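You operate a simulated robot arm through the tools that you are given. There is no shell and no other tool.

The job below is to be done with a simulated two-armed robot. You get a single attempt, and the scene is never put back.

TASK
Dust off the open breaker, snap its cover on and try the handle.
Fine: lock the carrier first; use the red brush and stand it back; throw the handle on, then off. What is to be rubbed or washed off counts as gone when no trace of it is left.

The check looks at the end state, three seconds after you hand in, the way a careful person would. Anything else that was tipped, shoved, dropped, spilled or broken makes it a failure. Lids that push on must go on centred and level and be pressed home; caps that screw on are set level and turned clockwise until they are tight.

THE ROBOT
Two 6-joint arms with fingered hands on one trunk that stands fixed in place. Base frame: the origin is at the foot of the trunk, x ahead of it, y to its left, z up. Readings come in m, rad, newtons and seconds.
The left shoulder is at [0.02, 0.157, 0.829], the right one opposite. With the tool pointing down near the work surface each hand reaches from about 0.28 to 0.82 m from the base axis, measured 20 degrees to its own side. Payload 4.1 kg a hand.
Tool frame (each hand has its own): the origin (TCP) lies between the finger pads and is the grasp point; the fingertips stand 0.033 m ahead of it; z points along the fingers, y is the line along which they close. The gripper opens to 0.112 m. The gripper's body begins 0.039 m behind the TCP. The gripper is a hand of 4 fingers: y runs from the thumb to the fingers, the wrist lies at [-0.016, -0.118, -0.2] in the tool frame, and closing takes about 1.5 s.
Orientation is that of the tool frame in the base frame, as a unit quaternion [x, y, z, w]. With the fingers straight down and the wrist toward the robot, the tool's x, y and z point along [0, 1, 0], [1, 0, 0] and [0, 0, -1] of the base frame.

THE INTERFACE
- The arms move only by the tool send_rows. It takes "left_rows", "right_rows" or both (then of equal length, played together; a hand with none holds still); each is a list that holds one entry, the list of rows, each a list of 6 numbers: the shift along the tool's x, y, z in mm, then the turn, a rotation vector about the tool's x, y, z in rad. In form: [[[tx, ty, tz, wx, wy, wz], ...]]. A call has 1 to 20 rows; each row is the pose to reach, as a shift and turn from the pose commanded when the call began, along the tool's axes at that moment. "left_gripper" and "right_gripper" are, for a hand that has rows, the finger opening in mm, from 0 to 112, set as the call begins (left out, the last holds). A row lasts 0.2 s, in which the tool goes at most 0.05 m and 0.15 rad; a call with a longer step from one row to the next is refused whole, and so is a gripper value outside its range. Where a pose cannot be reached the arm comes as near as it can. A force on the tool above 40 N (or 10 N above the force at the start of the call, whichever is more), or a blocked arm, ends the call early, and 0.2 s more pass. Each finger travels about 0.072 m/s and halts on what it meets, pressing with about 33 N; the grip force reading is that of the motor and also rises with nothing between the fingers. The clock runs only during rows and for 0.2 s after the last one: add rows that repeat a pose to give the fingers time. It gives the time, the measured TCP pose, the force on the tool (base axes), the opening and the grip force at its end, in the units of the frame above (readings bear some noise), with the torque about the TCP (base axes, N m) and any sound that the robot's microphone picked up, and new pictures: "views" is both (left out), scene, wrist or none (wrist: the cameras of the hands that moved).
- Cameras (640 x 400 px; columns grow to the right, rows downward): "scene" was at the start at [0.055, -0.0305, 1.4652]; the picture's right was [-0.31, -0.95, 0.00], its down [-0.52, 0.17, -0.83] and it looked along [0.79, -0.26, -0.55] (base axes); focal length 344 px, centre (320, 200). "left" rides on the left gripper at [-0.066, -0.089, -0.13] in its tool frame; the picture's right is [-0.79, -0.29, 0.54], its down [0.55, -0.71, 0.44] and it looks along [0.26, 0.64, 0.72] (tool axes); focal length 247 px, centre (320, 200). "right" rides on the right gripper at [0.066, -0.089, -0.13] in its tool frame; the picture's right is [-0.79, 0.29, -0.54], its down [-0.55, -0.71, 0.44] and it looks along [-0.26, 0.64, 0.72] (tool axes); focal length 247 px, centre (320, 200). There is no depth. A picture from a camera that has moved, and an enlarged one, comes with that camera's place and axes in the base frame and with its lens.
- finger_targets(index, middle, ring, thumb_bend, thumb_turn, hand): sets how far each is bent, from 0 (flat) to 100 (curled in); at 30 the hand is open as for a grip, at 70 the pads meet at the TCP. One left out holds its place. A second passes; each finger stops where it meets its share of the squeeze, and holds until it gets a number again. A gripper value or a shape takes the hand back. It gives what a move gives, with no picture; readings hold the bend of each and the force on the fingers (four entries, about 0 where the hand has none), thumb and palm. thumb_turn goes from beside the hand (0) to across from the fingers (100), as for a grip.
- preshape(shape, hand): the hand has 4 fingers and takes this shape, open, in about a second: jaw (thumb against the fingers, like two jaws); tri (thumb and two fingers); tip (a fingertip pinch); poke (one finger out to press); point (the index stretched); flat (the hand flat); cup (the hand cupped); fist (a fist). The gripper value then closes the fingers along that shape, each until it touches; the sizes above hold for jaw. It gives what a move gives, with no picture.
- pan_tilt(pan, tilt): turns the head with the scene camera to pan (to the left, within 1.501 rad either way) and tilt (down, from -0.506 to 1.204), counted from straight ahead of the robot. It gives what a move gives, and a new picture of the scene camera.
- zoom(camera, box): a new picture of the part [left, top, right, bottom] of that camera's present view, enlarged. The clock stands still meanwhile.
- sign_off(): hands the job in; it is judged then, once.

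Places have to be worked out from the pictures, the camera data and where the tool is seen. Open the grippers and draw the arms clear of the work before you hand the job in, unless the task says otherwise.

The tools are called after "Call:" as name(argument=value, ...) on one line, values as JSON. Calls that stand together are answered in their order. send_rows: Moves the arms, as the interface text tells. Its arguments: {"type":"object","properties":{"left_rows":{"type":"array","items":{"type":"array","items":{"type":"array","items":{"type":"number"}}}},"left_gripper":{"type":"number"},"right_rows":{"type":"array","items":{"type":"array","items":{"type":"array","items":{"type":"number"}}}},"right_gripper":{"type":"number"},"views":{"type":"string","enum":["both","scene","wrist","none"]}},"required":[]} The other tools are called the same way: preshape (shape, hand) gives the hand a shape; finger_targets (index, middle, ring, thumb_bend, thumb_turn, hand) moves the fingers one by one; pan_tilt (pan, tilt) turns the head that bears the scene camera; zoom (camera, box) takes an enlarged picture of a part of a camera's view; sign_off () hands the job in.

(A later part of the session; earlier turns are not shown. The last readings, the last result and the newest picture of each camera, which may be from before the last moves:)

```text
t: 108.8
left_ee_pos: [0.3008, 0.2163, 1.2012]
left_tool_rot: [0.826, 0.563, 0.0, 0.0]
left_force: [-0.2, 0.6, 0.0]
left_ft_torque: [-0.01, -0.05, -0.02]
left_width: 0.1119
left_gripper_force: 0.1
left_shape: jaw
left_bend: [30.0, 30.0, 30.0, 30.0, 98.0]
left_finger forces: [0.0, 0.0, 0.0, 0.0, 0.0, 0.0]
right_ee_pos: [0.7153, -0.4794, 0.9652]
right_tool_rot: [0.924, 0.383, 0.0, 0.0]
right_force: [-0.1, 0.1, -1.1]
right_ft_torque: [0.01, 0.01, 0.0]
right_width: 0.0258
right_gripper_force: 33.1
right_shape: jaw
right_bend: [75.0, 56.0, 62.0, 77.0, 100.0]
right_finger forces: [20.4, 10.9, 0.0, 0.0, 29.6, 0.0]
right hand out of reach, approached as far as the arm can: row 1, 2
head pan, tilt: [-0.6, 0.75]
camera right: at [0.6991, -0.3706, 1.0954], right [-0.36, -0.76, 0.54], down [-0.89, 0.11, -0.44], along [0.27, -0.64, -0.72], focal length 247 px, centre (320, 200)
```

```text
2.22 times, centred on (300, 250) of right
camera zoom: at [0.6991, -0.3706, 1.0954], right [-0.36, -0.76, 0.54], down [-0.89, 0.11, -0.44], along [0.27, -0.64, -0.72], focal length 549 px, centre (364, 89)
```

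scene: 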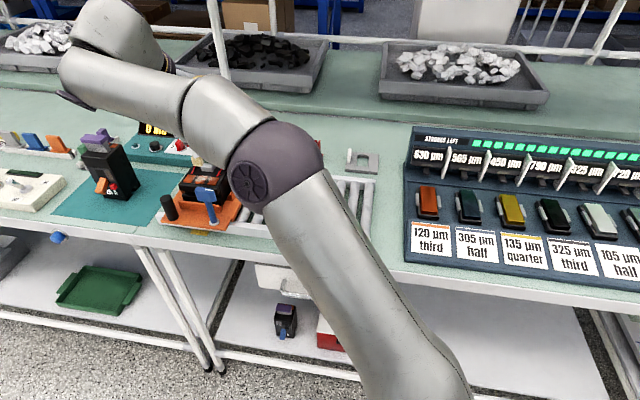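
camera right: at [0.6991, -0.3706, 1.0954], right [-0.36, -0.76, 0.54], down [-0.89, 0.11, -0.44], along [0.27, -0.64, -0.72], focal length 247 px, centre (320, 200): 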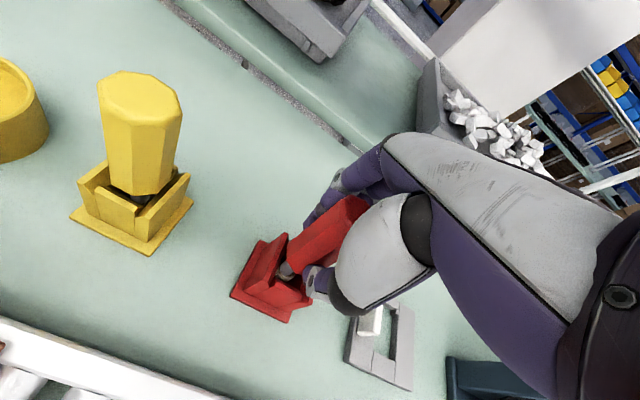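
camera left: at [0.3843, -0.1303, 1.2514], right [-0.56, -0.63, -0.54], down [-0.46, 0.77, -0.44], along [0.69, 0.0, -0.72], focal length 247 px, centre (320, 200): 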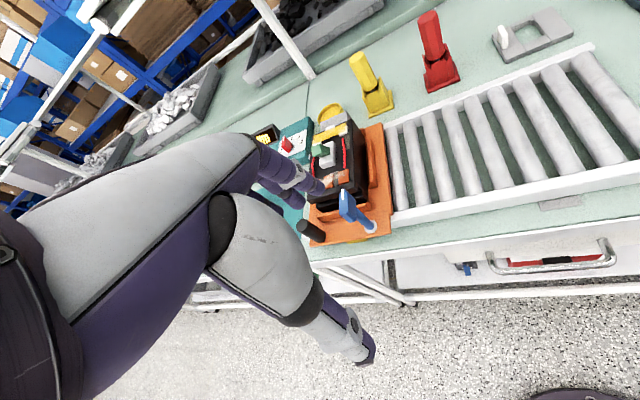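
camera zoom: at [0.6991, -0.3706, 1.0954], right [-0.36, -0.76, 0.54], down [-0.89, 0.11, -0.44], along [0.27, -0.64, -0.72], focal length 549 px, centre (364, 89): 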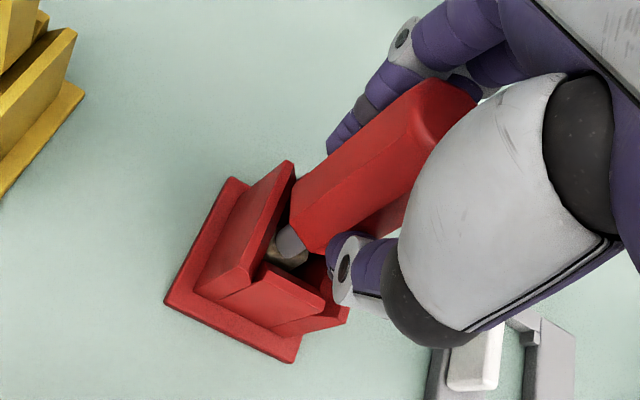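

No contact force yet; the brush sits a few mm higher in my grip than before. I'll lower gently until it touches bottom.

Call:
send_rows(right_rows=[[[0, 0, 2, 0, 0, 0], [0, 0, 4, 0, 0, 0], [0, 0, 5.5, 0, 0, 0]]], views="none")

```text
t: 109.6
left_ee_pos: [0.3013, 0.2167, 1.2012]
left_tool_rot: [0.826, 0.563, 0.0, 0.0]
left_force: [-0.6, -0.3, 0.4]
left_ft_torque: [0.02, 0.05, 0.0]
left_width: 0.1118
left_gripper_force: 0.0
left_shape: jaw
left_bend: [30.0, 30.0, 30.0, 30.0, 98.0]
left_finger forces: [0.1, 0.1, 0.1, 0.0, 0.0, 0.1]
right_ee_pos: [0.7165, -0.48, 0.9605]
right_tool_rot: [0.924, 0.382, 0.0, 0.0]
right_force: [-2.1, 0.6, 5.8]
right_ft_torque: [-0.09, 0.1, -0.03]
right_width: 0.0258
right_gripper_force: 33.3
right_shape: jaw
right_bend: [75.0, 56.0, 62.0, 77.0, 100.0]
right_finger forces: [19.4, 11.3, 0.1, 0.1, 31.7, 0.0]
head pan, tilt: [-0.6, 0.75]
```

Bottom contact felt (6 N). Release by opening the hand while holding still.

Call:
send_rows(right_rows=[[[0, 0, 0, 0, 0, 0], [0, 0, 0, 0, 0, 0], [0, 0, 0, 0, 0, 0], [0, 0, 0, 0, 0, 0], [0, 0, 0, 0, 0, 0], [0, 0, 0, 0, 0, 0], [0, 0, 0, 0, 0, 0]]], right_gripper=112, views="wrist")

Call:
zoom(camera="right", box=[200, 160, 400, 340])

```text
t: 111.2
left_ee_pos: [0.3018, 0.2164, 1.2018]
left_tool_rot: [0.826, 0.563, 0.0, 0.0]
left_force: [-0.2, 0.5, 0.1]
left_ft_torque: [-0.01, 0.01, 0.01]
left_width: 0.1117
left_gripper_force: 0.1
left_shape: jaw
left_bend: [30.0, 30.0, 30.0, 30.0, 98.0]
left_finger forces: [0.1, 0.0, 0.0, 0.1, 0.0, 0.1]
right_ee_pos: [0.7175, -0.4793, 0.9589]
right_tool_rot: [0.924, 0.383, 0.0, -0.001]
right_force: [-0.4, -0.9, 0.3]
right_ft_torque: [-0.01, 0.02, 0.0]
right_width: 0.1112
right_gripper_force: 0.0
right_shape: jaw
right_bend: [30.0, 30.0, 30.0, 30.0, 98.0]
right_finger forces: [0.0, 0.1, 0.0, 0.0, 0.1, 0.0]
head pan, tilt: [-0.6, 0.75]
camera right: at [0.7006, -0.3703, 1.0899], right [-0.36, -0.76, 0.54], down [-0.89, 0.11, -0.43], along [0.27, -0.64, -0.72], focal length 247 px, centre (320, 200)
```

right: 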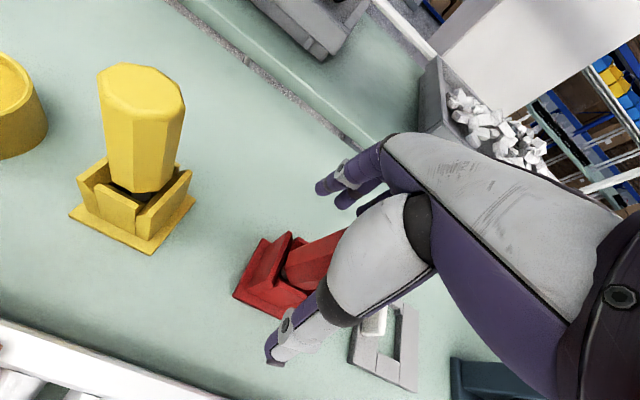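

```text
2.22 times, centred on (300, 250) of right
camera zoom: at [0.7006, -0.3703, 1.0899], right [-0.36, -0.76, 0.54], down [-0.89, 0.11, -0.43], along [0.27, -0.64, -0.72], focal length 549 px, centre (364, 89)
```

zoom: 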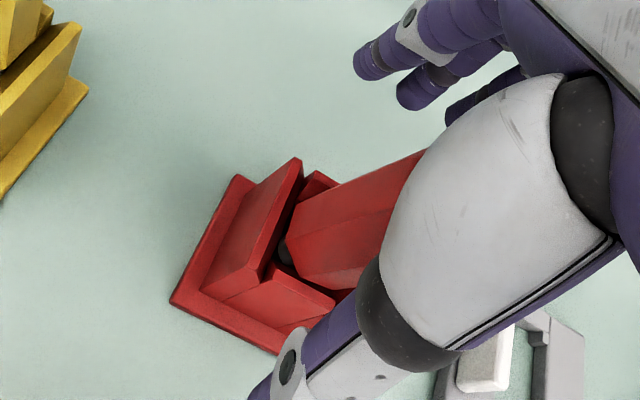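

Released, but the brush seems to lean a bit. I'll slide the hand out sideways (to the right), rising slightly, and inspect.

Call:
send_rows(right_rows=[[[-6, 0, -2, 0, 0, 0], [-14, 0, -5, 0, 0, 0], [-24, 0, -10, 0, 0, 0], [-36, 0, -16, 0, 0, 0], [-50, -4, -22, 0, 0, 0], [-65, -10, -28, 0, 0, 0], [-80, -16, -34, 0, 0, 0]]], views="both")

Call:
zoom(camera="right", box=[100, 120, 300, 300])

Call:
zoom(camera="scene", box=[250, 90, 390, 190])

```text
t: 112.8
left_ee_pos: [0.3009, 0.2161, 1.2001]
left_tool_rot: [0.826, 0.563, 0.001, 0.0]
left_force: [-0.1, 0.1, 0.3]
left_ft_torque: [0.01, 0.05, 0.02]
left_width: 0.1118
left_gripper_force: 0.0
left_shape: jaw
left_bend: [30.0, 30.0, 30.0, 30.0, 98.0]
left_finger forces: [0.1, 0.0, 0.0, 0.1, 0.0, 0.1]
right_ee_pos: [0.6782, -0.5377, 1.0053]
right_tool_rot: [0.924, 0.383, -0.001, -0.003]
right_force: [-0.1, 0.7, 0.1]
right_ft_torque: [-0.02, -0.01, 0.01]
right_width: 0.1121
right_gripper_force: 0.0
right_shape: jaw
right_bend: [30.0, 30.0, 30.0, 30.0, 98.0]
right_finger forces: [0.0, 0.1, 0.0, 0.0, 0.0, 0.1]
right hand out of reach, approached as far as the arm can: row 1, 2, 3, 4, 5, 6, 7
head pan, tilt: [-0.6, 0.75]
camera right: at [0.6614, -0.43, 1.1361], right [-0.35, -0.76, 0.54], down [-0.9, 0.11, -0.43], along [0.27, -0.63, -0.72], focal length 247 px, centre (320, 200)
```

scene: 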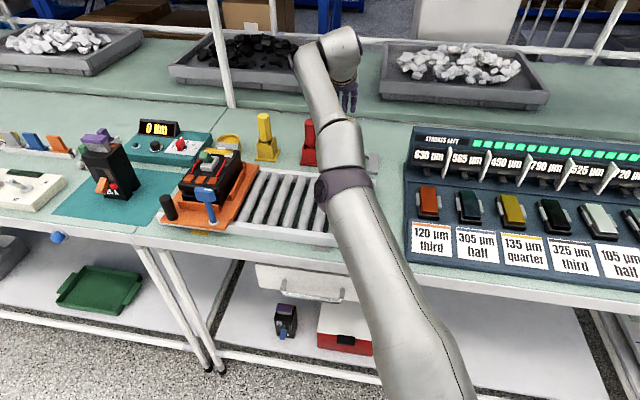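
right: 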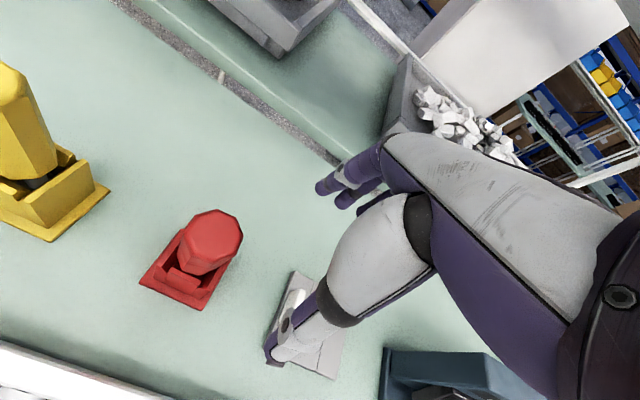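

```text
2.22 times, centred on (200, 210) of right
camera zoom: at [0.6614, -0.43, 1.1361], right [-0.35, -0.76, 0.54], down [-0.9, 0.11, -0.43], along [0.27, -0.63, -0.72], focal length 549 px, centre (587, 178)
```

zoom: 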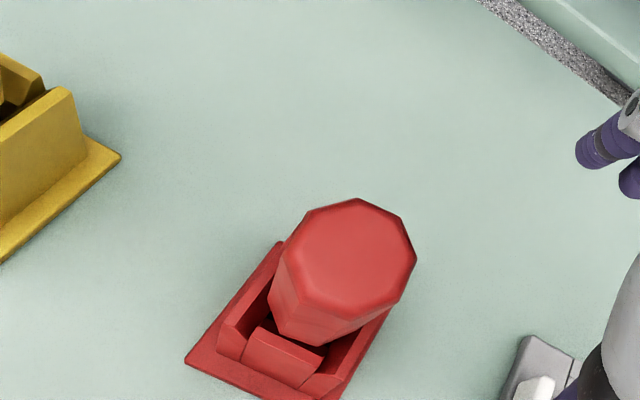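

```text
4.00 times, centred on (320, 140) of scene
camera zoom: at [0.0392, -0.05, 1.4508], right [-0.56, -0.83, 0.0], down [-0.56, 0.39, -0.73], along [0.6, -0.41, -0.68], focal length 1375 px, centre (320, 440)
```

zoom: 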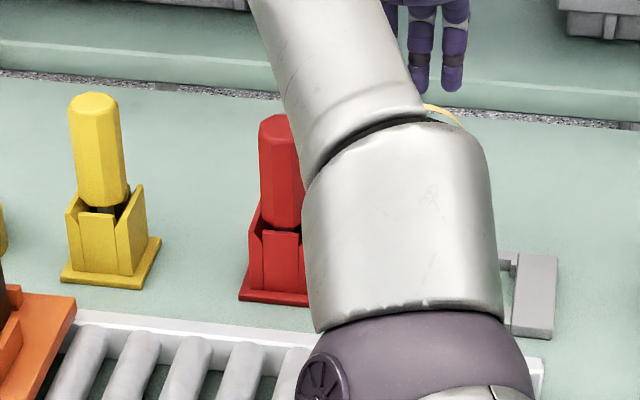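

The brush stands nearly upright. My arm got near the stretched state again, so I descend here first (free table) to re-bend the elbow.

Call:
send_rows(right_rows=[[[0, 0, 6, 0, 0, 0], [0, 0, 13, 0, 0, 0], [0, 0, 21, 0, 0, 0], [0, 0, 29, 0, 0, 0], [0, -6, 33, 0, 0, 0], [0, -14, 34, 0, 0, 0], [0, -24, 34, 0, 0, 0]]], views="wrist")

```text
t: 114.4
left_ee_pos: [0.3005, 0.2157, 1.2]
left_tool_rot: [0.826, 0.564, 0.0, 0.0]
left_force: [0.4, 0.7, -0.1]
left_ft_torque: [0.03, -0.01, -0.02]
left_width: 0.1117
left_gripper_force: 0.1
left_shape: jaw
left_bend: [30.0, 30.0, 30.0, 30.0, 98.0]
left_finger forces: [0.1, 0.0, 0.0, 0.0, 0.0, 0.0]
right_ee_pos: [0.6877, -0.5372, 0.978]
right_tool_rot: [0.924, 0.383, 0.0, -0.001]
right_force: [0.6, -0.8, 0.5]
right_ft_torque: [0.02, 0.02, -0.02]
right_width: 0.112
right_gripper_force: 0.0
right_shape: jaw
right_bend: [30.0, 30.0, 30.0, 30.0, 98.0]
right_finger forces: [0.0, 0.0, 0.0, 0.0, 0.0, 0.0]
right hand out of reach, approached as far as the arm can: row 1, 2, 3, 4, 5, 6, 7
head pan, tilt: [-0.6, 0.75]
camera right: at [0.6721, -0.4289, 1.1089], right [-0.36, -0.76, 0.54], down [-0.89, 0.11, -0.43], along [0.27, -0.64, -0.72], focal length 247 px, centre (320, 200)
```

right: 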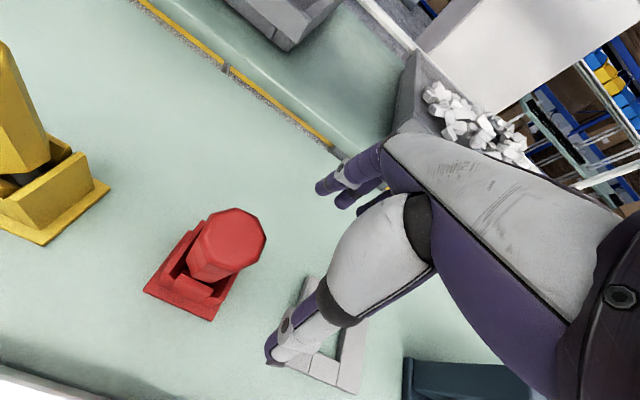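

Same trap. I'll replicate the sequence that freed it: rise, slide to (0.687,-0.382,1.175) with the earlier tilt, then level back to (0.68,-0.53,1.05) and descend.

Call:
send_rows(right_rows=[[[-14, -5, -42, 0, 0, 0], [-29, -10, -85, 0, 0, 0], [-1, -30, -107, 0.003, 0.081, 0.008], [26, -50, -130, 0.005, 0.163, 0.016], [54, -70, -152, 0.008, 0.244, 0.025], [81, -90, -174, 0.01, 0.325, 0.033], [109, -110, -197, 0.013, 0.406, 0.041]]], views="wrist")

```text
t: 116.0
left_ee_pos: [0.3013, 0.2158, 1.201]
left_tool_rot: [0.826, 0.564, 0.0, 0.0]
left_force: [0.4, -0.5, -0.5]
left_ft_torque: [0.04, 0.02, 0.01]
left_width: 0.1119
left_gripper_force: 0.0
left_shape: jaw
left_bend: [30.0, 30.0, 30.0, 30.0, 98.0]
left_finger forces: [0.1, 0.0, 0.1, 0.0, 0.0, 0.0]
right_ee_pos: [0.6887, -0.3829, 1.1725]
right_tool_rot: [0.912, 0.356, 0.185, -0.083]
right_force: [0.0, -0.1, 0.1]
right_ft_torque: [-0.02, -0.03, -0.01]
right_width: 0.1122
right_gripper_force: 0.0
right_shape: jaw
right_bend: [30.0, 30.0, 30.0, 30.0, 98.0]
right_finger forces: [0.1, 0.1, 0.0, 0.1, 0.0, 0.1]
right hand out of reach, approached as far as the arm can: row 2
head pan, tilt: [-0.6, 0.75]
camera right: at [0.6364, -0.3143, 1.3208], right [-0.49, -0.85, 0.17], down [-0.74, 0.3, -0.6], along [0.46, -0.43, -0.78], focal length 247 px, centre (320, 200)
```

right: 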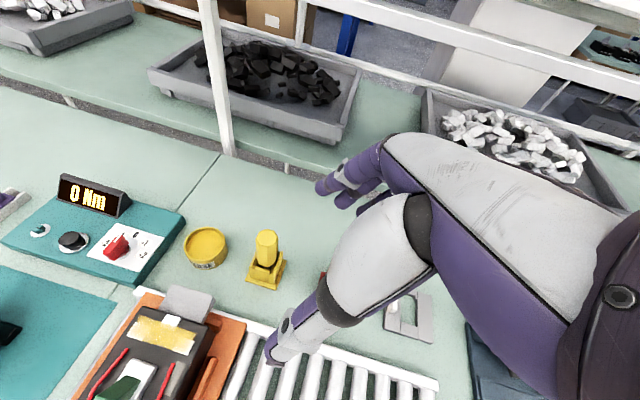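

Accepted. Now level back to (0.68,-0.53,1.05) as before.

Call:
send_rows(right_rows=[[[-29, 21, 14, -0.003, -0.081, -0.008], [-58, 42, 28, -0.005, -0.163, -0.016], [-88, 64, 42, -0.008, -0.244, -0.024], [-117, 85, 56, -0.01, -0.325, -0.032], [-146, 106, 70, -0.013, -0.406, -0.04], [-146, 106, 70, -0.013, -0.406, -0.04]]], views="none")

```text
t: 117.4
left_ee_pos: [0.3014, 0.2168, 1.2013]
left_tool_rot: [0.826, 0.564, 0.0, 0.0]
left_force: [-1.2, 0.1, 0.8]
left_ft_torque: [0.0, -0.01, 0.03]
left_width: 0.1116
left_gripper_force: 0.1
left_shape: jaw
left_bend: [30.0, 30.0, 30.0, 30.0, 98.0]
left_finger forces: [0.0, 0.0, 0.0, 0.0, 0.0, 0.0]
right_ee_pos: [0.6722, -0.5242, 1.0452]
right_tool_rot: [0.924, 0.383, 0.001, -0.001]
right_force: [-0.4, -1.0, 0.3]
right_ft_torque: [0.01, 0.02, -0.02]
right_width: 0.112
right_gripper_force: 0.0
right_shape: jaw
right_bend: [30.0, 30.0, 30.0, 30.0, 98.0]
right_finger forces: [0.0, 0.0, 0.0, 0.1, 0.0, 0.0]
right hand out of reach, approached as far as the arm can: row 5, 6
head pan, tilt: [-0.6, 0.75]
```

Close; now descend slowly there and then retract.

Call:
send_rows(right_rows=[[[0, 0, 8, 0, 0, 0], [0, 0, 18, 0, 0, 0], [0, 0, 28, 0, 0, 0], [0, 0, 38, 0, 0, 0], [0, -6, 42, 0, 0, 0], [0, -14, 42, 0, 0, 0], [0, -24, 42, 0, 0, 0], [0, -36, 42, 0, 0, 0], [0, -48, 42, 0, 0, 0]]], views="both")

```text
t: 119.4
left_ee_pos: [0.3, 0.2166, 1.2012]
left_tool_rot: [0.826, 0.563, 0.001, 0.0]
left_force: [-0.3, 0.8, 0.4]
left_ft_torque: [0.01, -0.01, -0.01]
left_width: 0.1119
left_gripper_force: 0.0
left_shape: jaw
left_bend: [30.0, 30.0, 30.0, 30.0, 98.0]
left_finger forces: [0.0, 0.0, 0.1, 0.0, 0.0, 0.0]
right_ee_pos: [0.6399, -0.4917, 1.0039]
right_tool_rot: [0.924, 0.383, 0.0, 0.0]
right_force: [0.3, 0.2, 0.0]
right_ft_torque: [0.0, 0.02, -0.02]
right_width: 0.1119
right_gripper_force: 0.1
right_shape: jaw
right_bend: [30.0, 30.0, 30.0, 30.0, 98.0]
right_finger forces: [0.0, 0.1, 0.0, 0.0, 0.0, 0.0]
head pan, tilt: [-0.6, 0.75]
camera right: at [0.6241, -0.3819, 1.1341], right [-0.36, -0.76, 0.54], down [-0.89, 0.11, -0.44], along [0.27, -0.64, -0.72], focal length 247 px, centre (320, 200)
```

scene: 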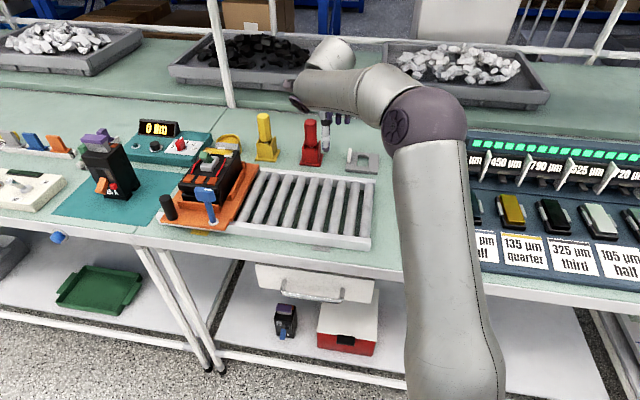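
right: 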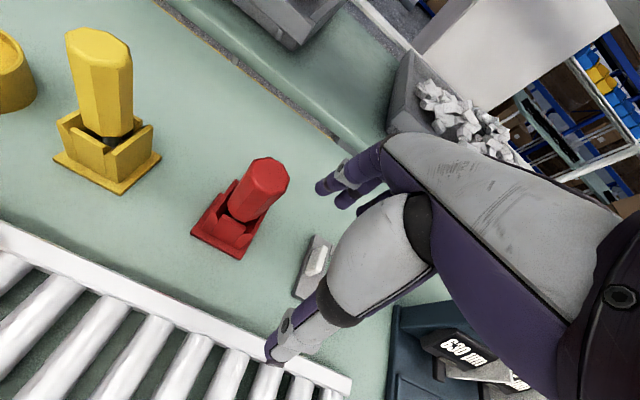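

Freed. Now I'll inspect the red brush in its stand with both cameras.

Call:
zoom(camera="right", box=[170, 130, 330, 270])

Call:
zoom(camera="scene", box=[240, 100, 400, 190])

```text
2.86 times, centred on (250, 200) of right
camera zoom: at [0.6241, -0.3819, 1.1341], right [-0.36, -0.76, 0.54], down [-0.89, 0.11, -0.44], along [0.27, -0.64, -0.72], focal length 706 px, centre (520, 200)
```

zoom: 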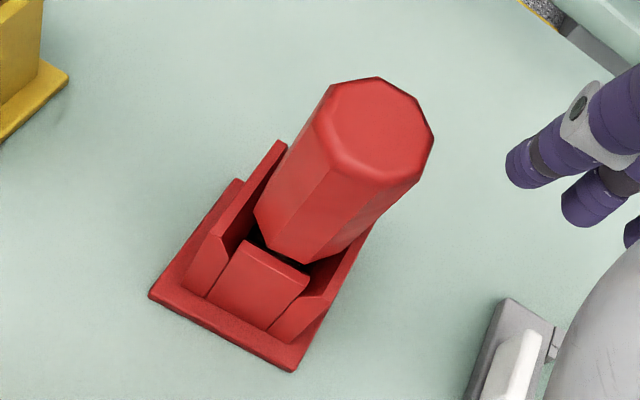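

```text
4.00 times, centred on (320, 145) of scene
camera zoom: at [0.039, -0.05, 1.4508], right [-0.56, -0.83, 0.0], down [-0.56, 0.39, -0.73], along [0.6, -0.41, -0.68], focal length 1375 px, centre (320, 420)
```

zoom: 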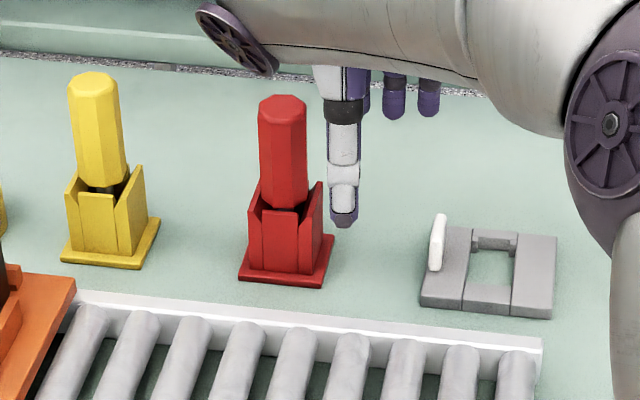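

The brush stands in its stand like its yellow twin. Next the cover: I'll move the hand to its right so the camera looks down on it.

Call:
send_rows(right_rows=[[[0, -8, -20, 0, 0, 0], [-30, -8, -40, 0, 0, 0], [-62, -8, -56, 0, 0, 0], [-94, -8, -56, 0, 0, 0], [-126, -8, -56, 0, 0, 0], [-126, -8, -56, 0, 0, 0]]], views="wrist")

Call:
zoom(camera="right", box=[130, 190, 290, 330])

```text
t: 120.8
left_ee_pos: [0.303, 0.2163, 1.2004]
left_tool_rot: [0.826, 0.564, 0.0, 0.0]
left_force: [-0.3, 0.4, -0.1]
left_ft_torque: [0.02, 0.02, -0.03]
left_width: 0.1115
left_gripper_force: 0.0
left_shape: jaw
left_bend: [30.0, 30.0, 30.0, 30.0, 98.0]
left_finger forces: [0.1, 0.0, 0.0, 0.1, 0.0, 0.1]
right_ee_pos: [0.5447, -0.5761, 1.0599]
right_tool_rot: [0.924, 0.383, -0.001, 0.001]
right_force: [0.8, -0.4, 0.4]
right_ft_torque: [-0.02, -0.01, 0.02]
right_width: 0.1118
right_gripper_force: 0.0
right_shape: jaw
right_bend: [30.0, 30.0, 30.0, 30.0, 98.0]
right_finger forces: [0.0, 0.1, 0.1, 0.0, 0.1, 0.0]
head pan, tilt: [-0.6, 0.75]
camera right: at [0.5283, -0.4663, 1.1911], right [-0.36, -0.76, 0.54], down [-0.89, 0.11, -0.43], along [0.27, -0.64, -0.72], focal length 247 px, centre (320, 200)
```

right: 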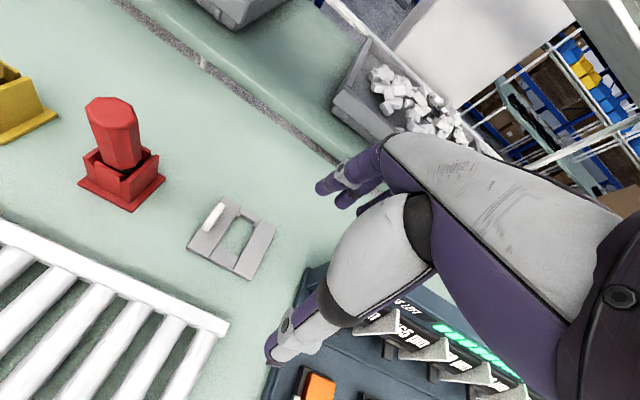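

```text
2.86 times, centred on (210, 260) of right
camera zoom: at [0.5283, -0.4663, 1.1911], right [-0.36, -0.76, 0.54], down [-0.89, 0.11, -0.43], along [0.27, -0.64, -0.72], focal length 706 px, centre (634, 29)
```

zoom: 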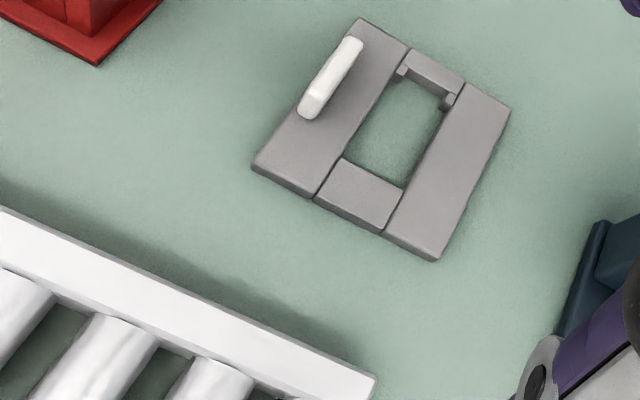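

I see the cover clearly: square frame (~86 mm) with a window, a thick near bar, a thin far bar with two lugs, and a white tab on the left block. Zoom in further for marks or snap features.

Call:
zoom(camera="right", box=[180, 190, 280, 290])

Call:
zoom(camera="scene", box=[335, 140, 395, 190])

Call:
zoom(camera="scene", box=[170, 140, 250, 210])

```text
4.00 times, centred on (230, 240) of right
camera zoom: at [0.5283, -0.4663, 1.1911], right [-0.36, -0.76, 0.54], down [-0.89, 0.11, -0.43], along [0.27, -0.64, -0.72], focal length 988 px, centre (680, 40)
```

zoom: 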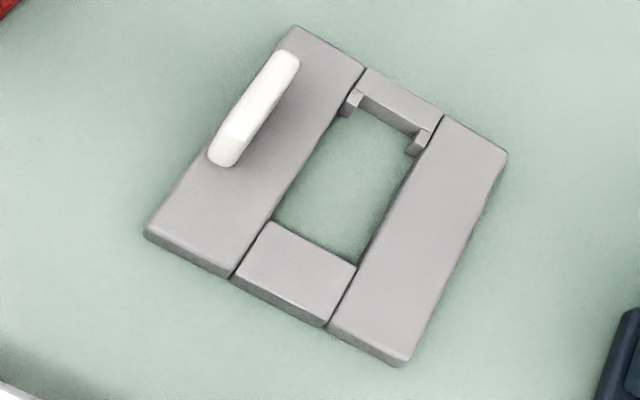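

```text
8.00 times, centred on (365, 165) of scene
camera zoom: at [0.039, -0.0499, 1.4509], right [-0.56, -0.83, 0.0], down [-0.56, 0.39, -0.73], along [0.6, -0.41, -0.68], focal length 2751 px, centre (-40, 480)
```

zoom: 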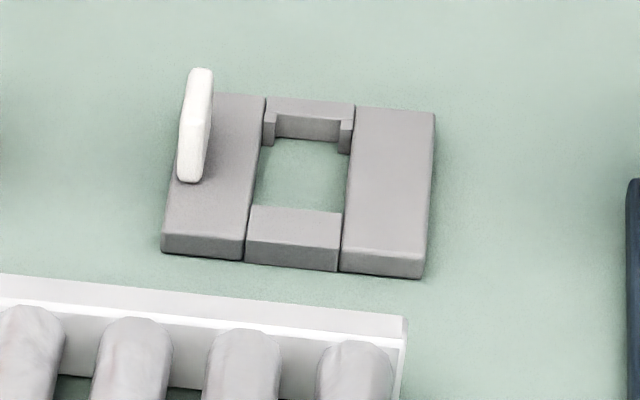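

```text
5.71 times, centred on (210, 175) of scene
camera zoom: at [0.039, -0.0499, 1.4509], right [-0.56, -0.83, 0.0], down [-0.56, 0.39, -0.73], along [0.6, -0.41, -0.68], focal length 1965 px, centre (949, 343)
```

zoom: 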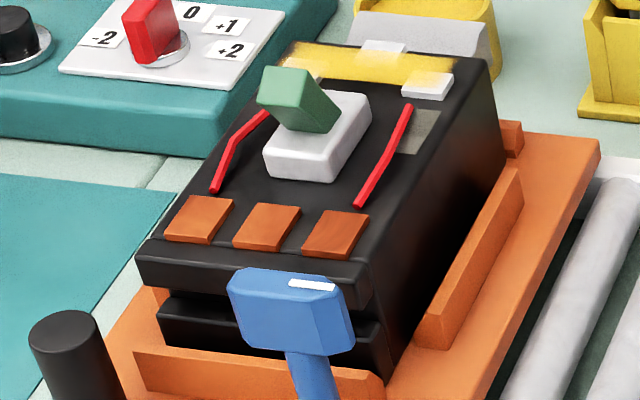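

No marks; the tab is the grip. I'll place the hand above the tab (≈(0.636,-0.557)), fingers half closed (bend 50) so they fit over it, and check alignment.

Call:
send_rows(right_rows=[[[20, 13, 10, 0, 0, 0], [40, 26, 25, 0, 0, 0], [60, 39, 40, 0, 0, 0], [78, 51, 60, 0, 0, 0], [78, 51, 60, 0, 0, 0]]], views="none")

Call:
finger_targets(hand="right", index=50, middle=50, ring=50, thumb_bend=50, thumb_turn=100)

Call:
zoom(camera="right", box=[200, 160, 400, 340])

Call:
zoom(camera="scene", box=[300, 90, 420, 190])

```text
t: 122.0
left_ee_pos: [0.3001, 0.2177, 1.2008]
left_tool_rot: [0.826, 0.564, 0.0, 0.0]
left_force: [0.6, -0.2, 0.0]
left_ft_torque: [0.01, -0.01, -0.03]
left_width: 0.1119
left_gripper_force: 0.1
left_shape: jaw
left_bend: [30.0, 30.0, 30.0, 30.0, 98.0]
left_finger forces: [0.1, 0.1, 0.0, 0.1, 0.0, 0.1]
right_ee_pos: [0.6378, -0.5576, 0.9999]
right_tool_rot: [0.924, 0.382, 0.0, 0.0]
right_force: [0.4, -0.2, 0.2]
right_ft_torque: [-0.01, 0.0, 0.01]
right_width: 0.1119
right_gripper_force: 0.3
right_shape: jaw
right_bend: [30.0, 30.0, 30.0, 30.0, 98.0]
right_finger forces: [0.0, 0.1, 0.0, 0.0, 0.0, 0.0]
head pan, tilt: [-0.6, 0.75]
```

```text
t: 123.0
left_ee_pos: [0.3015, 0.2158, 1.2017]
left_tool_rot: [0.826, 0.564, 0.0, 0.0]
left_force: [0.2, 0.5, 0.5]
left_ft_torque: [0.0, 0.0, 0.0]
left_width: 0.112
left_gripper_force: 0.0
left_shape: jaw
left_bend: [30.0, 30.0, 30.0, 30.0, 98.0]
left_finger forces: [0.0, 0.0, 0.0, 0.0, 0.0, 0.0]
right_ee_pos: [0.6381, -0.557, 0.9998]
right_tool_rot: [0.925, 0.381, 0.0, 0.0]
right_force: [0.2, 0.6, -0.8]
right_ft_torque: [0.03, 0.0, -0.03]
right_width: 0.0582
right_gripper_force: 0.0
right_shape: fingers
right_bend: [50.0, 50.0, 50.0, 50.0, 100.0]
right_finger forces: [0.0, 0.0, 0.1, 0.0, 0.1, 0.0]
head pan, tilt: [-0.6, 0.75]
```

```text
2.22 times, centred on (300, 250) of right
camera zoom: at [0.6211, -0.4479, 1.1302], right [-0.36, -0.76, 0.54], down [-0.89, 0.11, -0.44], along [0.27, -0.64, -0.72], focal length 549 px, centre (364, 89)
```

zoom: 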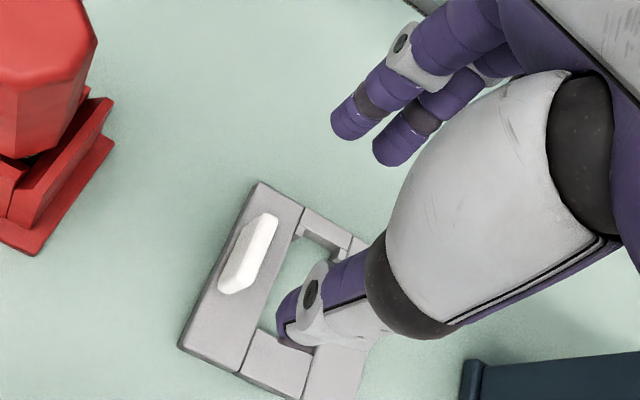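

```text
4.00 times, centred on (360, 140) of scene
camera zoom: at [0.0389, -0.0499, 1.4509], right [-0.56, -0.83, 0.0], down [-0.56, 0.39, -0.73], along [0.6, -0.41, -0.68], focal length 1375 px, centre (160, 440)
```

zoom: 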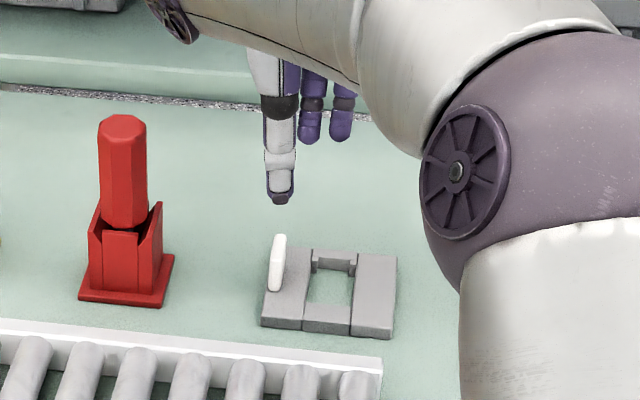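

Fingers half-open straddle the tab's length; the tab is ~1–3 mm left/inward of the TCP axis. I'll descend to about 0.918 and look.

Call:
send_rows(right_rows=[[[1, 1, 20, 0, 0, 0], [1, 1.5, 40, 0, 0, 0], [1, 1.5, 60, 0, 0, 0], [1, 1.5, 74, 0, 0, 0], [1, 1.5, 82, 0, 0, 0]]], views="none")

Call:
zoom(camera="right", box=[200, 160, 400, 340])

Call:
zoom(camera="scene", box=[320, 120, 400, 190])

```text
t: 124.2
left_ee_pos: [0.3009, 0.2174, 1.2016]
left_tool_rot: [0.826, 0.563, 0.0, 0.0]
left_force: [0.5, 0.2, -0.5]
left_ft_torque: [0.0, 0.03, 0.01]
left_width: 0.1119
left_gripper_force: 0.1
left_shape: jaw
left_bend: [30.0, 30.0, 30.0, 30.0, 98.0]
left_finger forces: [0.0, 0.0, 0.0, 0.0, 0.0, 0.1]
right_ee_pos: [0.6383, -0.5562, 0.9186]
right_tool_rot: [0.924, 0.382, 0.001, -0.001]
right_force: [-0.4, -0.2, -0.5]
right_ft_torque: [0.0, -0.02, 0.04]
right_width: 0.0583
right_gripper_force: 0.0
right_shape: fingers
right_bend: [50.0, 50.0, 50.0, 50.0, 100.0]
right_finger forces: [0.0, 0.0, 0.0, 0.0, 0.1, 0.0]
head pan, tilt: [-0.6, 0.75]
```

```text
2.22 times, centred on (300, 250) of right
camera zoom: at [0.6217, -0.447, 1.0492], right [-0.36, -0.76, 0.54], down [-0.89, 0.11, -0.44], along [0.27, -0.64, -0.72], focal length 549 px, centre (364, 89)
```

zoom: 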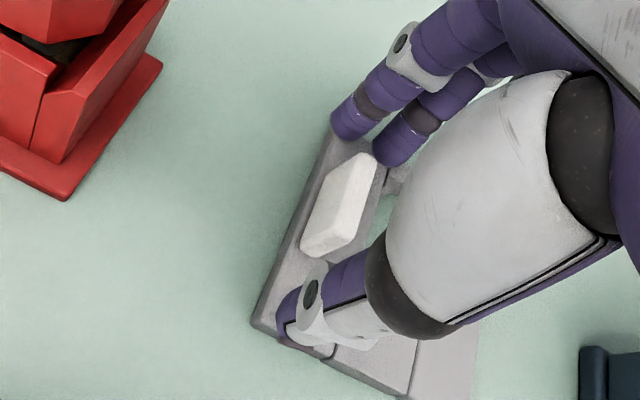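

```text
5.71 times, centred on (360, 155) of scene
camera zoom: at [0.0388, -0.0499, 1.4509], right [-0.56, -0.83, 0.0], down [-0.56, 0.39, -0.73], along [0.6, -0.41, -0.68], focal length 1965 px, centre (91, 457)
```

zoom: 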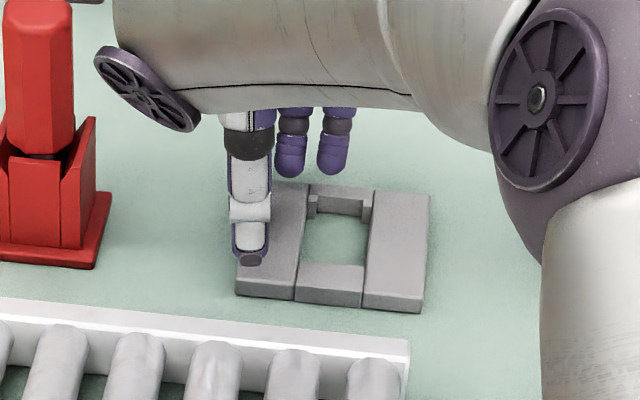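

The tab is well placed between index and thumb. I lower 6 mm and close index, middle and thumb on it.

Call:
send_rows(right_rows=[[[-2, 1, 3, 0, 0, 0], [-2, 1, 6, 0, 0, 0]]], views="none")

Call:
finger_targets(hand="right", index=76, middle=76, thumb_bend=76)

Call:
finger_targets(hand="right")

Call:
zoom(camera="right", box=[200, 160, 400, 340])

Call:
zoom(camera="scene", box=[320, 120, 400, 190])

```text
t: 124.8
left_ee_pos: [0.3014, 0.2164, 1.2005]
left_tool_rot: [0.827, 0.563, 0.0, 0.001]
left_force: [0.5, -0.8, -0.5]
left_ft_torque: [0.05, 0.03, -0.04]
left_width: 0.1119
left_gripper_force: 0.1
left_shape: jaw
left_bend: [30.0, 30.0, 30.0, 30.0, 98.0]
left_finger forces: [0.0, 0.0, 0.1, 0.0, 0.1, 0.0]
right_ee_pos: [0.6372, -0.5571, 0.9129]
right_tool_rot: [0.924, 0.382, 0.0, 0.0]
right_force: [0.2, -0.1, -0.5]
right_ft_torque: [-0.02, 0.03, -0.01]
right_width: 0.0582
right_gripper_force: 0.0
right_shape: fingers
right_bend: [50.0, 50.0, 50.0, 50.0, 100.0]
right_finger forces: [0.0, 0.0, 0.0, 0.0, 0.0, 0.0]
head pan, tilt: [-0.6, 0.75]
```

```text
t: 125.8
left_ee_pos: [0.3002, 0.2174, 1.2008]
left_tool_rot: [0.826, 0.563, 0.0, 0.0]
left_force: [0.2, 0.0, 0.0]
left_ft_torque: [0.0, -0.01, -0.01]
left_width: 0.1119
left_gripper_force: 0.0
left_shape: jaw
left_bend: [30.0, 30.0, 30.0, 30.0, 98.0]
left_finger forces: [0.1, 0.0, 0.0, 0.0, 0.1, 0.0]
right_ee_pos: [0.6372, -0.5575, 0.9126]
right_tool_rot: [0.924, 0.383, 0.0, -0.001]
right_force: [-0.6, -0.1, 1.4]
right_ft_torque: [-0.04, -0.06, 0.0]
right_width: 0.0297
right_gripper_force: 13.8
right_shape: fingers
right_bend: [56.0, 76.0, 50.0, 66.0, 100.0]
right_finger forces: [13.0, 0.0, 0.1, 0.0, 14.0, 0.1]
head pan, tilt: [-0.6, 0.75]
```

```text
refused: name a hand and at least one of index, middle, ring, thumb_bend, thumb_turn, and nothing else
```

```text
2.22 times, centred on (300, 250) of right
camera zoom: at [0.6204, -0.4483, 1.0432], right [-0.36, -0.76, 0.54], down [-0.89, 0.11, -0.44], along [0.27, -0.64, -0.72], focal length 549 px, centre (364, 89)
```

zoom: 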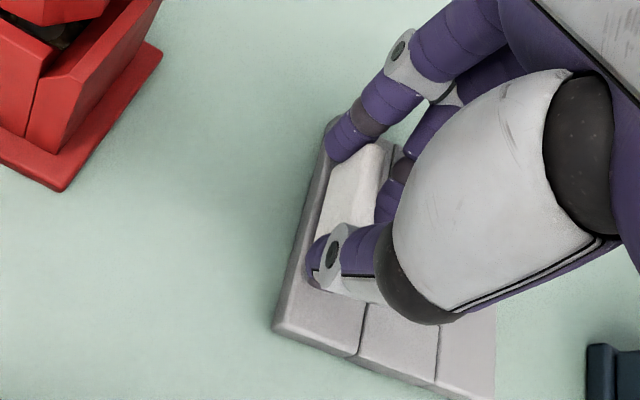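

```text
5.71 times, centred on (360, 155) of scene
camera zoom: at [0.0388, -0.0499, 1.4509], right [-0.56, -0.83, 0.0], down [-0.56, 0.39, -0.73], along [0.6, -0.41, -0.68], focal length 1965 px, centre (91, 457)
```

zoom: 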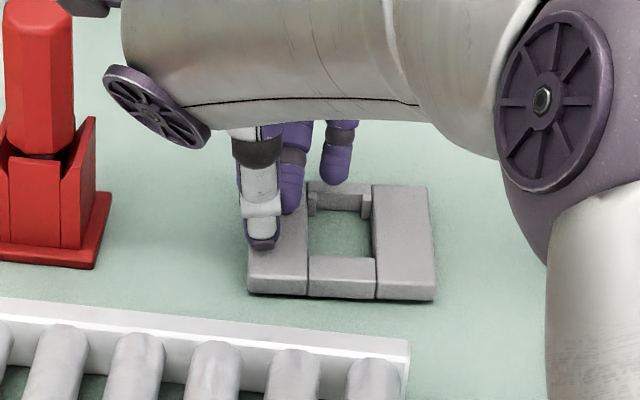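

Index and thumb hold the tab with 13–14 N; the cover rotated slightly to match the grip. I'll test-lift 12 mm and check that it stays level.

Call:
send_rows(right_rows=[[[0, 0, -3, 0, 0, 0], [0, 0, -7, 0, 0, 0], [0, 0, -12, 0, 0, 0], [0, 0, -12, 0, 0, 0]]], views="none")

Call:
zoom(camera="scene", box=[320, 120, 400, 190])

Call:
zoom(camera="right", box=[200, 160, 400, 340])

```text
t: 126.8
left_ee_pos: [0.3008, 0.2163, 1.2017]
left_tool_rot: [0.826, 0.564, 0.001, 0.0]
left_force: [0.6, 0.4, -0.5]
left_ft_torque: [0.0, 0.03, -0.03]
left_width: 0.1119
left_gripper_force: 0.1
left_shape: jaw
left_bend: [30.0, 30.0, 30.0, 30.0, 98.0]
left_finger forces: [0.0, 0.1, 0.0, 0.0, 0.1, 0.1]
right_ee_pos: [0.6369, -0.5577, 0.924]
right_tool_rot: [0.924, 0.383, 0.001, -0.001]
right_force: [0.4, -1.1, -0.4]
right_ft_torque: [-0.04, 0.01, 0.01]
right_width: 0.0298
right_gripper_force: 13.7
right_shape: fingers
right_bend: [56.0, 76.0, 50.0, 66.0, 100.0]
right_finger forces: [13.4, 0.3, 0.0, 0.0, 13.6, 0.0]
head pan, tilt: [-0.6, 0.75]
```

```text
5.71 times, centred on (360, 155) of scene
camera zoom: at [0.0389, -0.0499, 1.4509], right [-0.56, -0.83, 0.0], down [-0.56, 0.39, -0.73], along [0.6, -0.41, -0.68], focal length 1965 px, centre (91, 457)
```

zoom: 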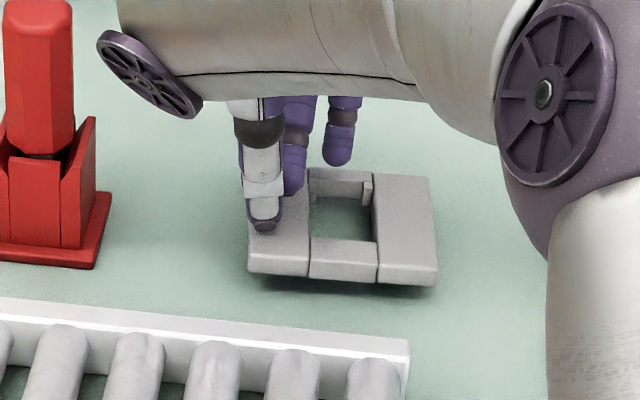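

```text
2.22 times, centred on (300, 250) of right
camera zoom: at [0.62, -0.4485, 1.0544], right [-0.36, -0.76, 0.54], down [-0.89, 0.11, -0.44], along [0.27, -0.64, -0.72], focal length 549 px, centre (364, 89)
```

zoom: 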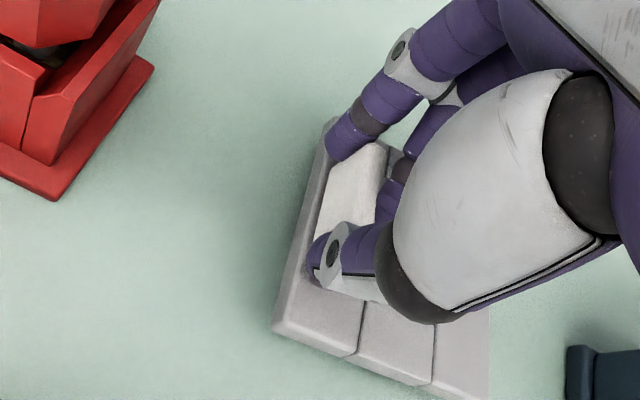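

The cover hangs nearly level (a slight droop on its right). I'll carry it back and up to (0.60,-0.45,1.05), clear of the brush, and measure how it sits in the hand.

Call:
send_rows(right_rows=[[[0, 0, -25, 0, 0, 0], [2, -18, -50, 0, 0, 0], [10, -40, -75, 0, 0, 0], [22, -62, -95, 0, 0, 0], [36, -82, -112, 0, 0, 0], [50, -102, -126, 0, 0, 0], [50, -102, -126, 0, 0, 0]]], views="both")

Call:
zoom(camera="scene", box=[270, 80, 400, 190])

Call:
zoom(camera="right", box=[200, 160, 400, 340])

```text
t: 128.4
left_ee_pos: [0.3004, 0.2156, 1.2009]
left_tool_rot: [0.826, 0.563, 0.0, -0.001]
left_force: [-0.2, -0.3, -0.7]
left_ft_torque: [0.0, 0.01, 0.01]
left_width: 0.1118
left_gripper_force: 0.1
left_shape: jaw
left_bend: [30.0, 30.0, 30.0, 30.0, 98.0]
left_finger forces: [0.0, 0.0, 0.0, 0.0, 0.0, 0.0]
right_ee_pos: [0.5993, -0.4504, 1.05]
right_tool_rot: [0.924, 0.381, 0.0, 0.001]
right_force: [-0.3, -0.1, -0.4]
right_ft_torque: [0.03, -0.01, 0.0]
right_width: 0.0296
right_gripper_force: 13.0
right_shape: fingers
right_bend: [56.0, 76.0, 50.0, 66.0, 100.0]
right_finger forces: [13.2, 0.4, 0.1, 0.1, 13.7, 0.1]
head pan, tilt: [-0.6, 0.75]
camera right: at [0.5832, -0.3413, 1.1807], right [-0.36, -0.76, 0.54], down [-0.89, 0.11, -0.44], along [0.27, -0.64, -0.72], focal length 247 px, centre (320, 200)
```

scene: 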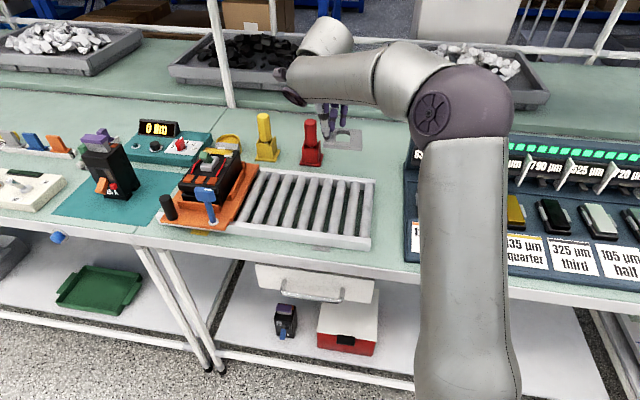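
right: 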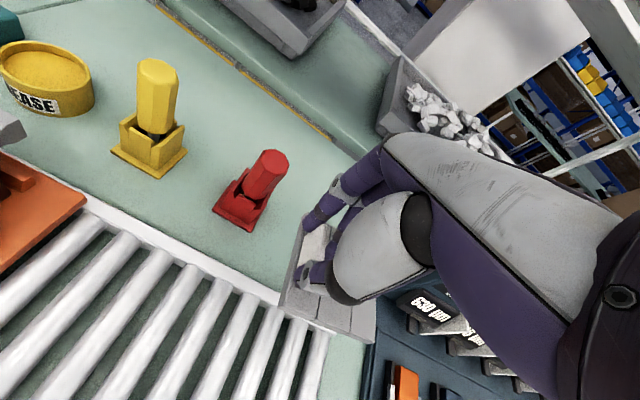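

```text
3.64 times, centred on (335, 135) of scene
camera zoom: at [0.0389, -0.05, 1.4508], right [-0.56, -0.83, 0.0], down [-0.56, 0.39, -0.73], along [0.6, -0.41, -0.68], focal length 1250 px, centre (266, 436)
```

zoom: 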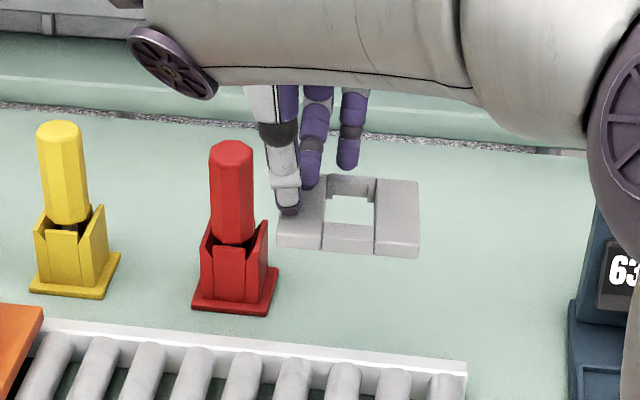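

```text
2.22 times, centred on (300, 250) of right
camera zoom: at [0.5832, -0.3413, 1.1807], right [-0.36, -0.76, 0.54], down [-0.89, 0.11, -0.44], along [0.27, -0.64, -0.72], focal length 549 px, centre (364, 89)
```

zoom: 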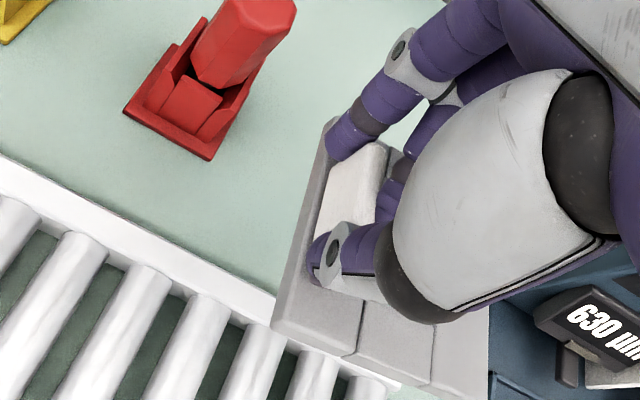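

The cover is carried steadily. I'll zoom on it in both cameras to measure its yaw and offset in the hand precisely.

Call:
zoom(camera="right", box=[270, 195, 390, 345])

Call:
zoom(camera="scene", box=[335, 105, 395, 155])

```text
2.67 times, centred on (330, 270) of right
camera zoom: at [0.5832, -0.3413, 1.1807], right [-0.36, -0.76, 0.54], down [-0.89, 0.11, -0.44], along [0.27, -0.64, -0.72], focal length 659 px, centre (293, 13)
```

zoom: 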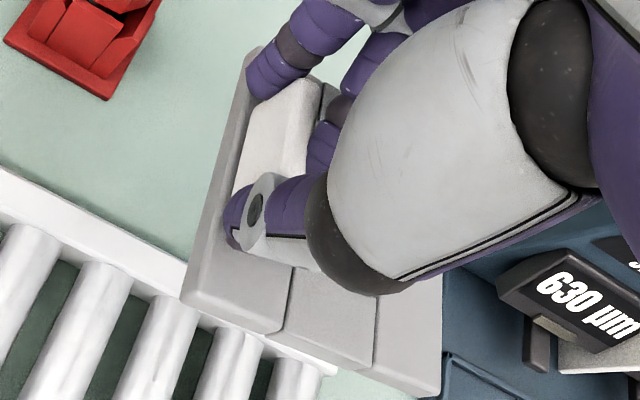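

```text
8.00 times, centred on (365, 130) of scene
camera zoom: at [0.0389, -0.05, 1.4508], right [-0.56, -0.83, 0.0], down [-0.56, 0.39, -0.73], along [0.6, -0.41, -0.68], focal length 2751 px, centre (-40, 760)
```

zoom: 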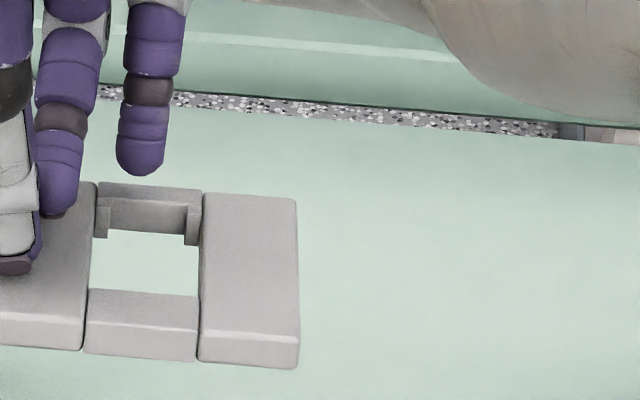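

Measured: cover ≈88×75 mm, centre at (−39,+10) mm in the hand frame, yawed ~5° to the hand. With this upright hand the seat would be at the reach limit, so I'll set the cover back down and re-grip the tab with the hand rolled ~13° (wrist further right).

Call:
send_rows(right_rows=[[[-14, 20, 14, 0, 0, 0], [-28, 40, 31, 0, 0, 0], [-40, 62, 51, 0, 0, 0], [-48, 84, 76, 0, 0, 0], [-50, 102, 101, 0, 0, 0], [-50, 102, 124, 0, 0, 0], [-50, 102, 132, 0, 0, 0], [-50, 102, 137, 0, 0, 0]]], views="none")

Call:
finger_targets(hand="right", index=48, middle=50, thumb_bend=48)

Call:
zoom(camera="right", box=[200, 160, 400, 340])

```text
t: 130.2
left_ee_pos: [0.3, 0.2171, 1.2009]
left_tool_rot: [0.826, 0.563, 0.0, 0.0]
left_force: [0.2, -0.5, -0.2]
left_ft_torque: [0.04, -0.03, -0.03]
left_width: 0.1118
left_gripper_force: 0.0
left_shape: jaw
left_bend: [30.0, 30.0, 30.0, 30.0, 98.0]
left_finger forces: [0.0, 0.1, 0.0, 0.0, 0.0, 0.0]
right_ee_pos: [0.6372, -0.5581, 0.9135]
right_tool_rot: [0.924, 0.382, 0.0, -0.001]
right_force: [-0.4, -0.4, 0.7]
right_ft_torque: [-0.03, 0.0, -0.01]
right_width: 0.0297
right_gripper_force: 13.7
right_shape: fingers
right_bend: [56.0, 76.0, 50.0, 66.0, 100.0]
right_finger forces: [12.7, 0.2, 0.0, 0.1, 13.6, 0.0]
head pan, tilt: [-0.6, 0.75]
```

```text
t: 131.2
left_ee_pos: [0.3013, 0.2157, 1.2008]
left_tool_rot: [0.826, 0.563, 0.0, 0.001]
left_force: [-0.2, 0.1, 0.2]
left_ft_torque: [-0.01, 0.01, 0.01]
left_width: 0.1117
left_gripper_force: 0.2
left_shape: jaw
left_bend: [30.0, 30.0, 30.0, 30.0, 98.0]
left_finger forces: [0.0, 0.0, 0.1, 0.1, 0.0, 0.0]
right_ee_pos: [0.6373, -0.5573, 0.9134]
right_tool_rot: [0.924, 0.383, 0.0, 0.0]
right_force: [-0.2, 0.5, -0.7]
right_ft_torque: [-0.04, 0.02, -0.01]
right_width: 0.0622
right_gripper_force: 0.1
right_shape: fingers
right_bend: [48.0, 50.0, 50.0, 48.0, 100.0]
right_finger forces: [0.0, 0.0, 0.1, 0.0, 0.0, 0.0]
head pan, tilt: [-0.6, 0.75]
```

```text
2.22 times, centred on (300, 250) of right
camera zoom: at [0.6199, -0.4484, 1.044], right [-0.36, -0.76, 0.54], down [-0.89, 0.11, -0.44], along [0.27, -0.64, -0.72], focal length 549 px, centre (364, 89)
```

zoom: 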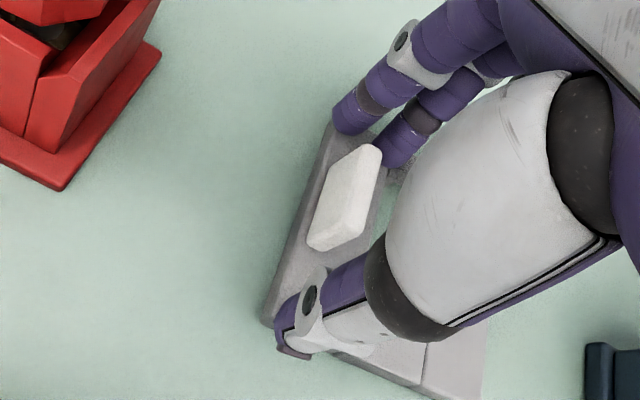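

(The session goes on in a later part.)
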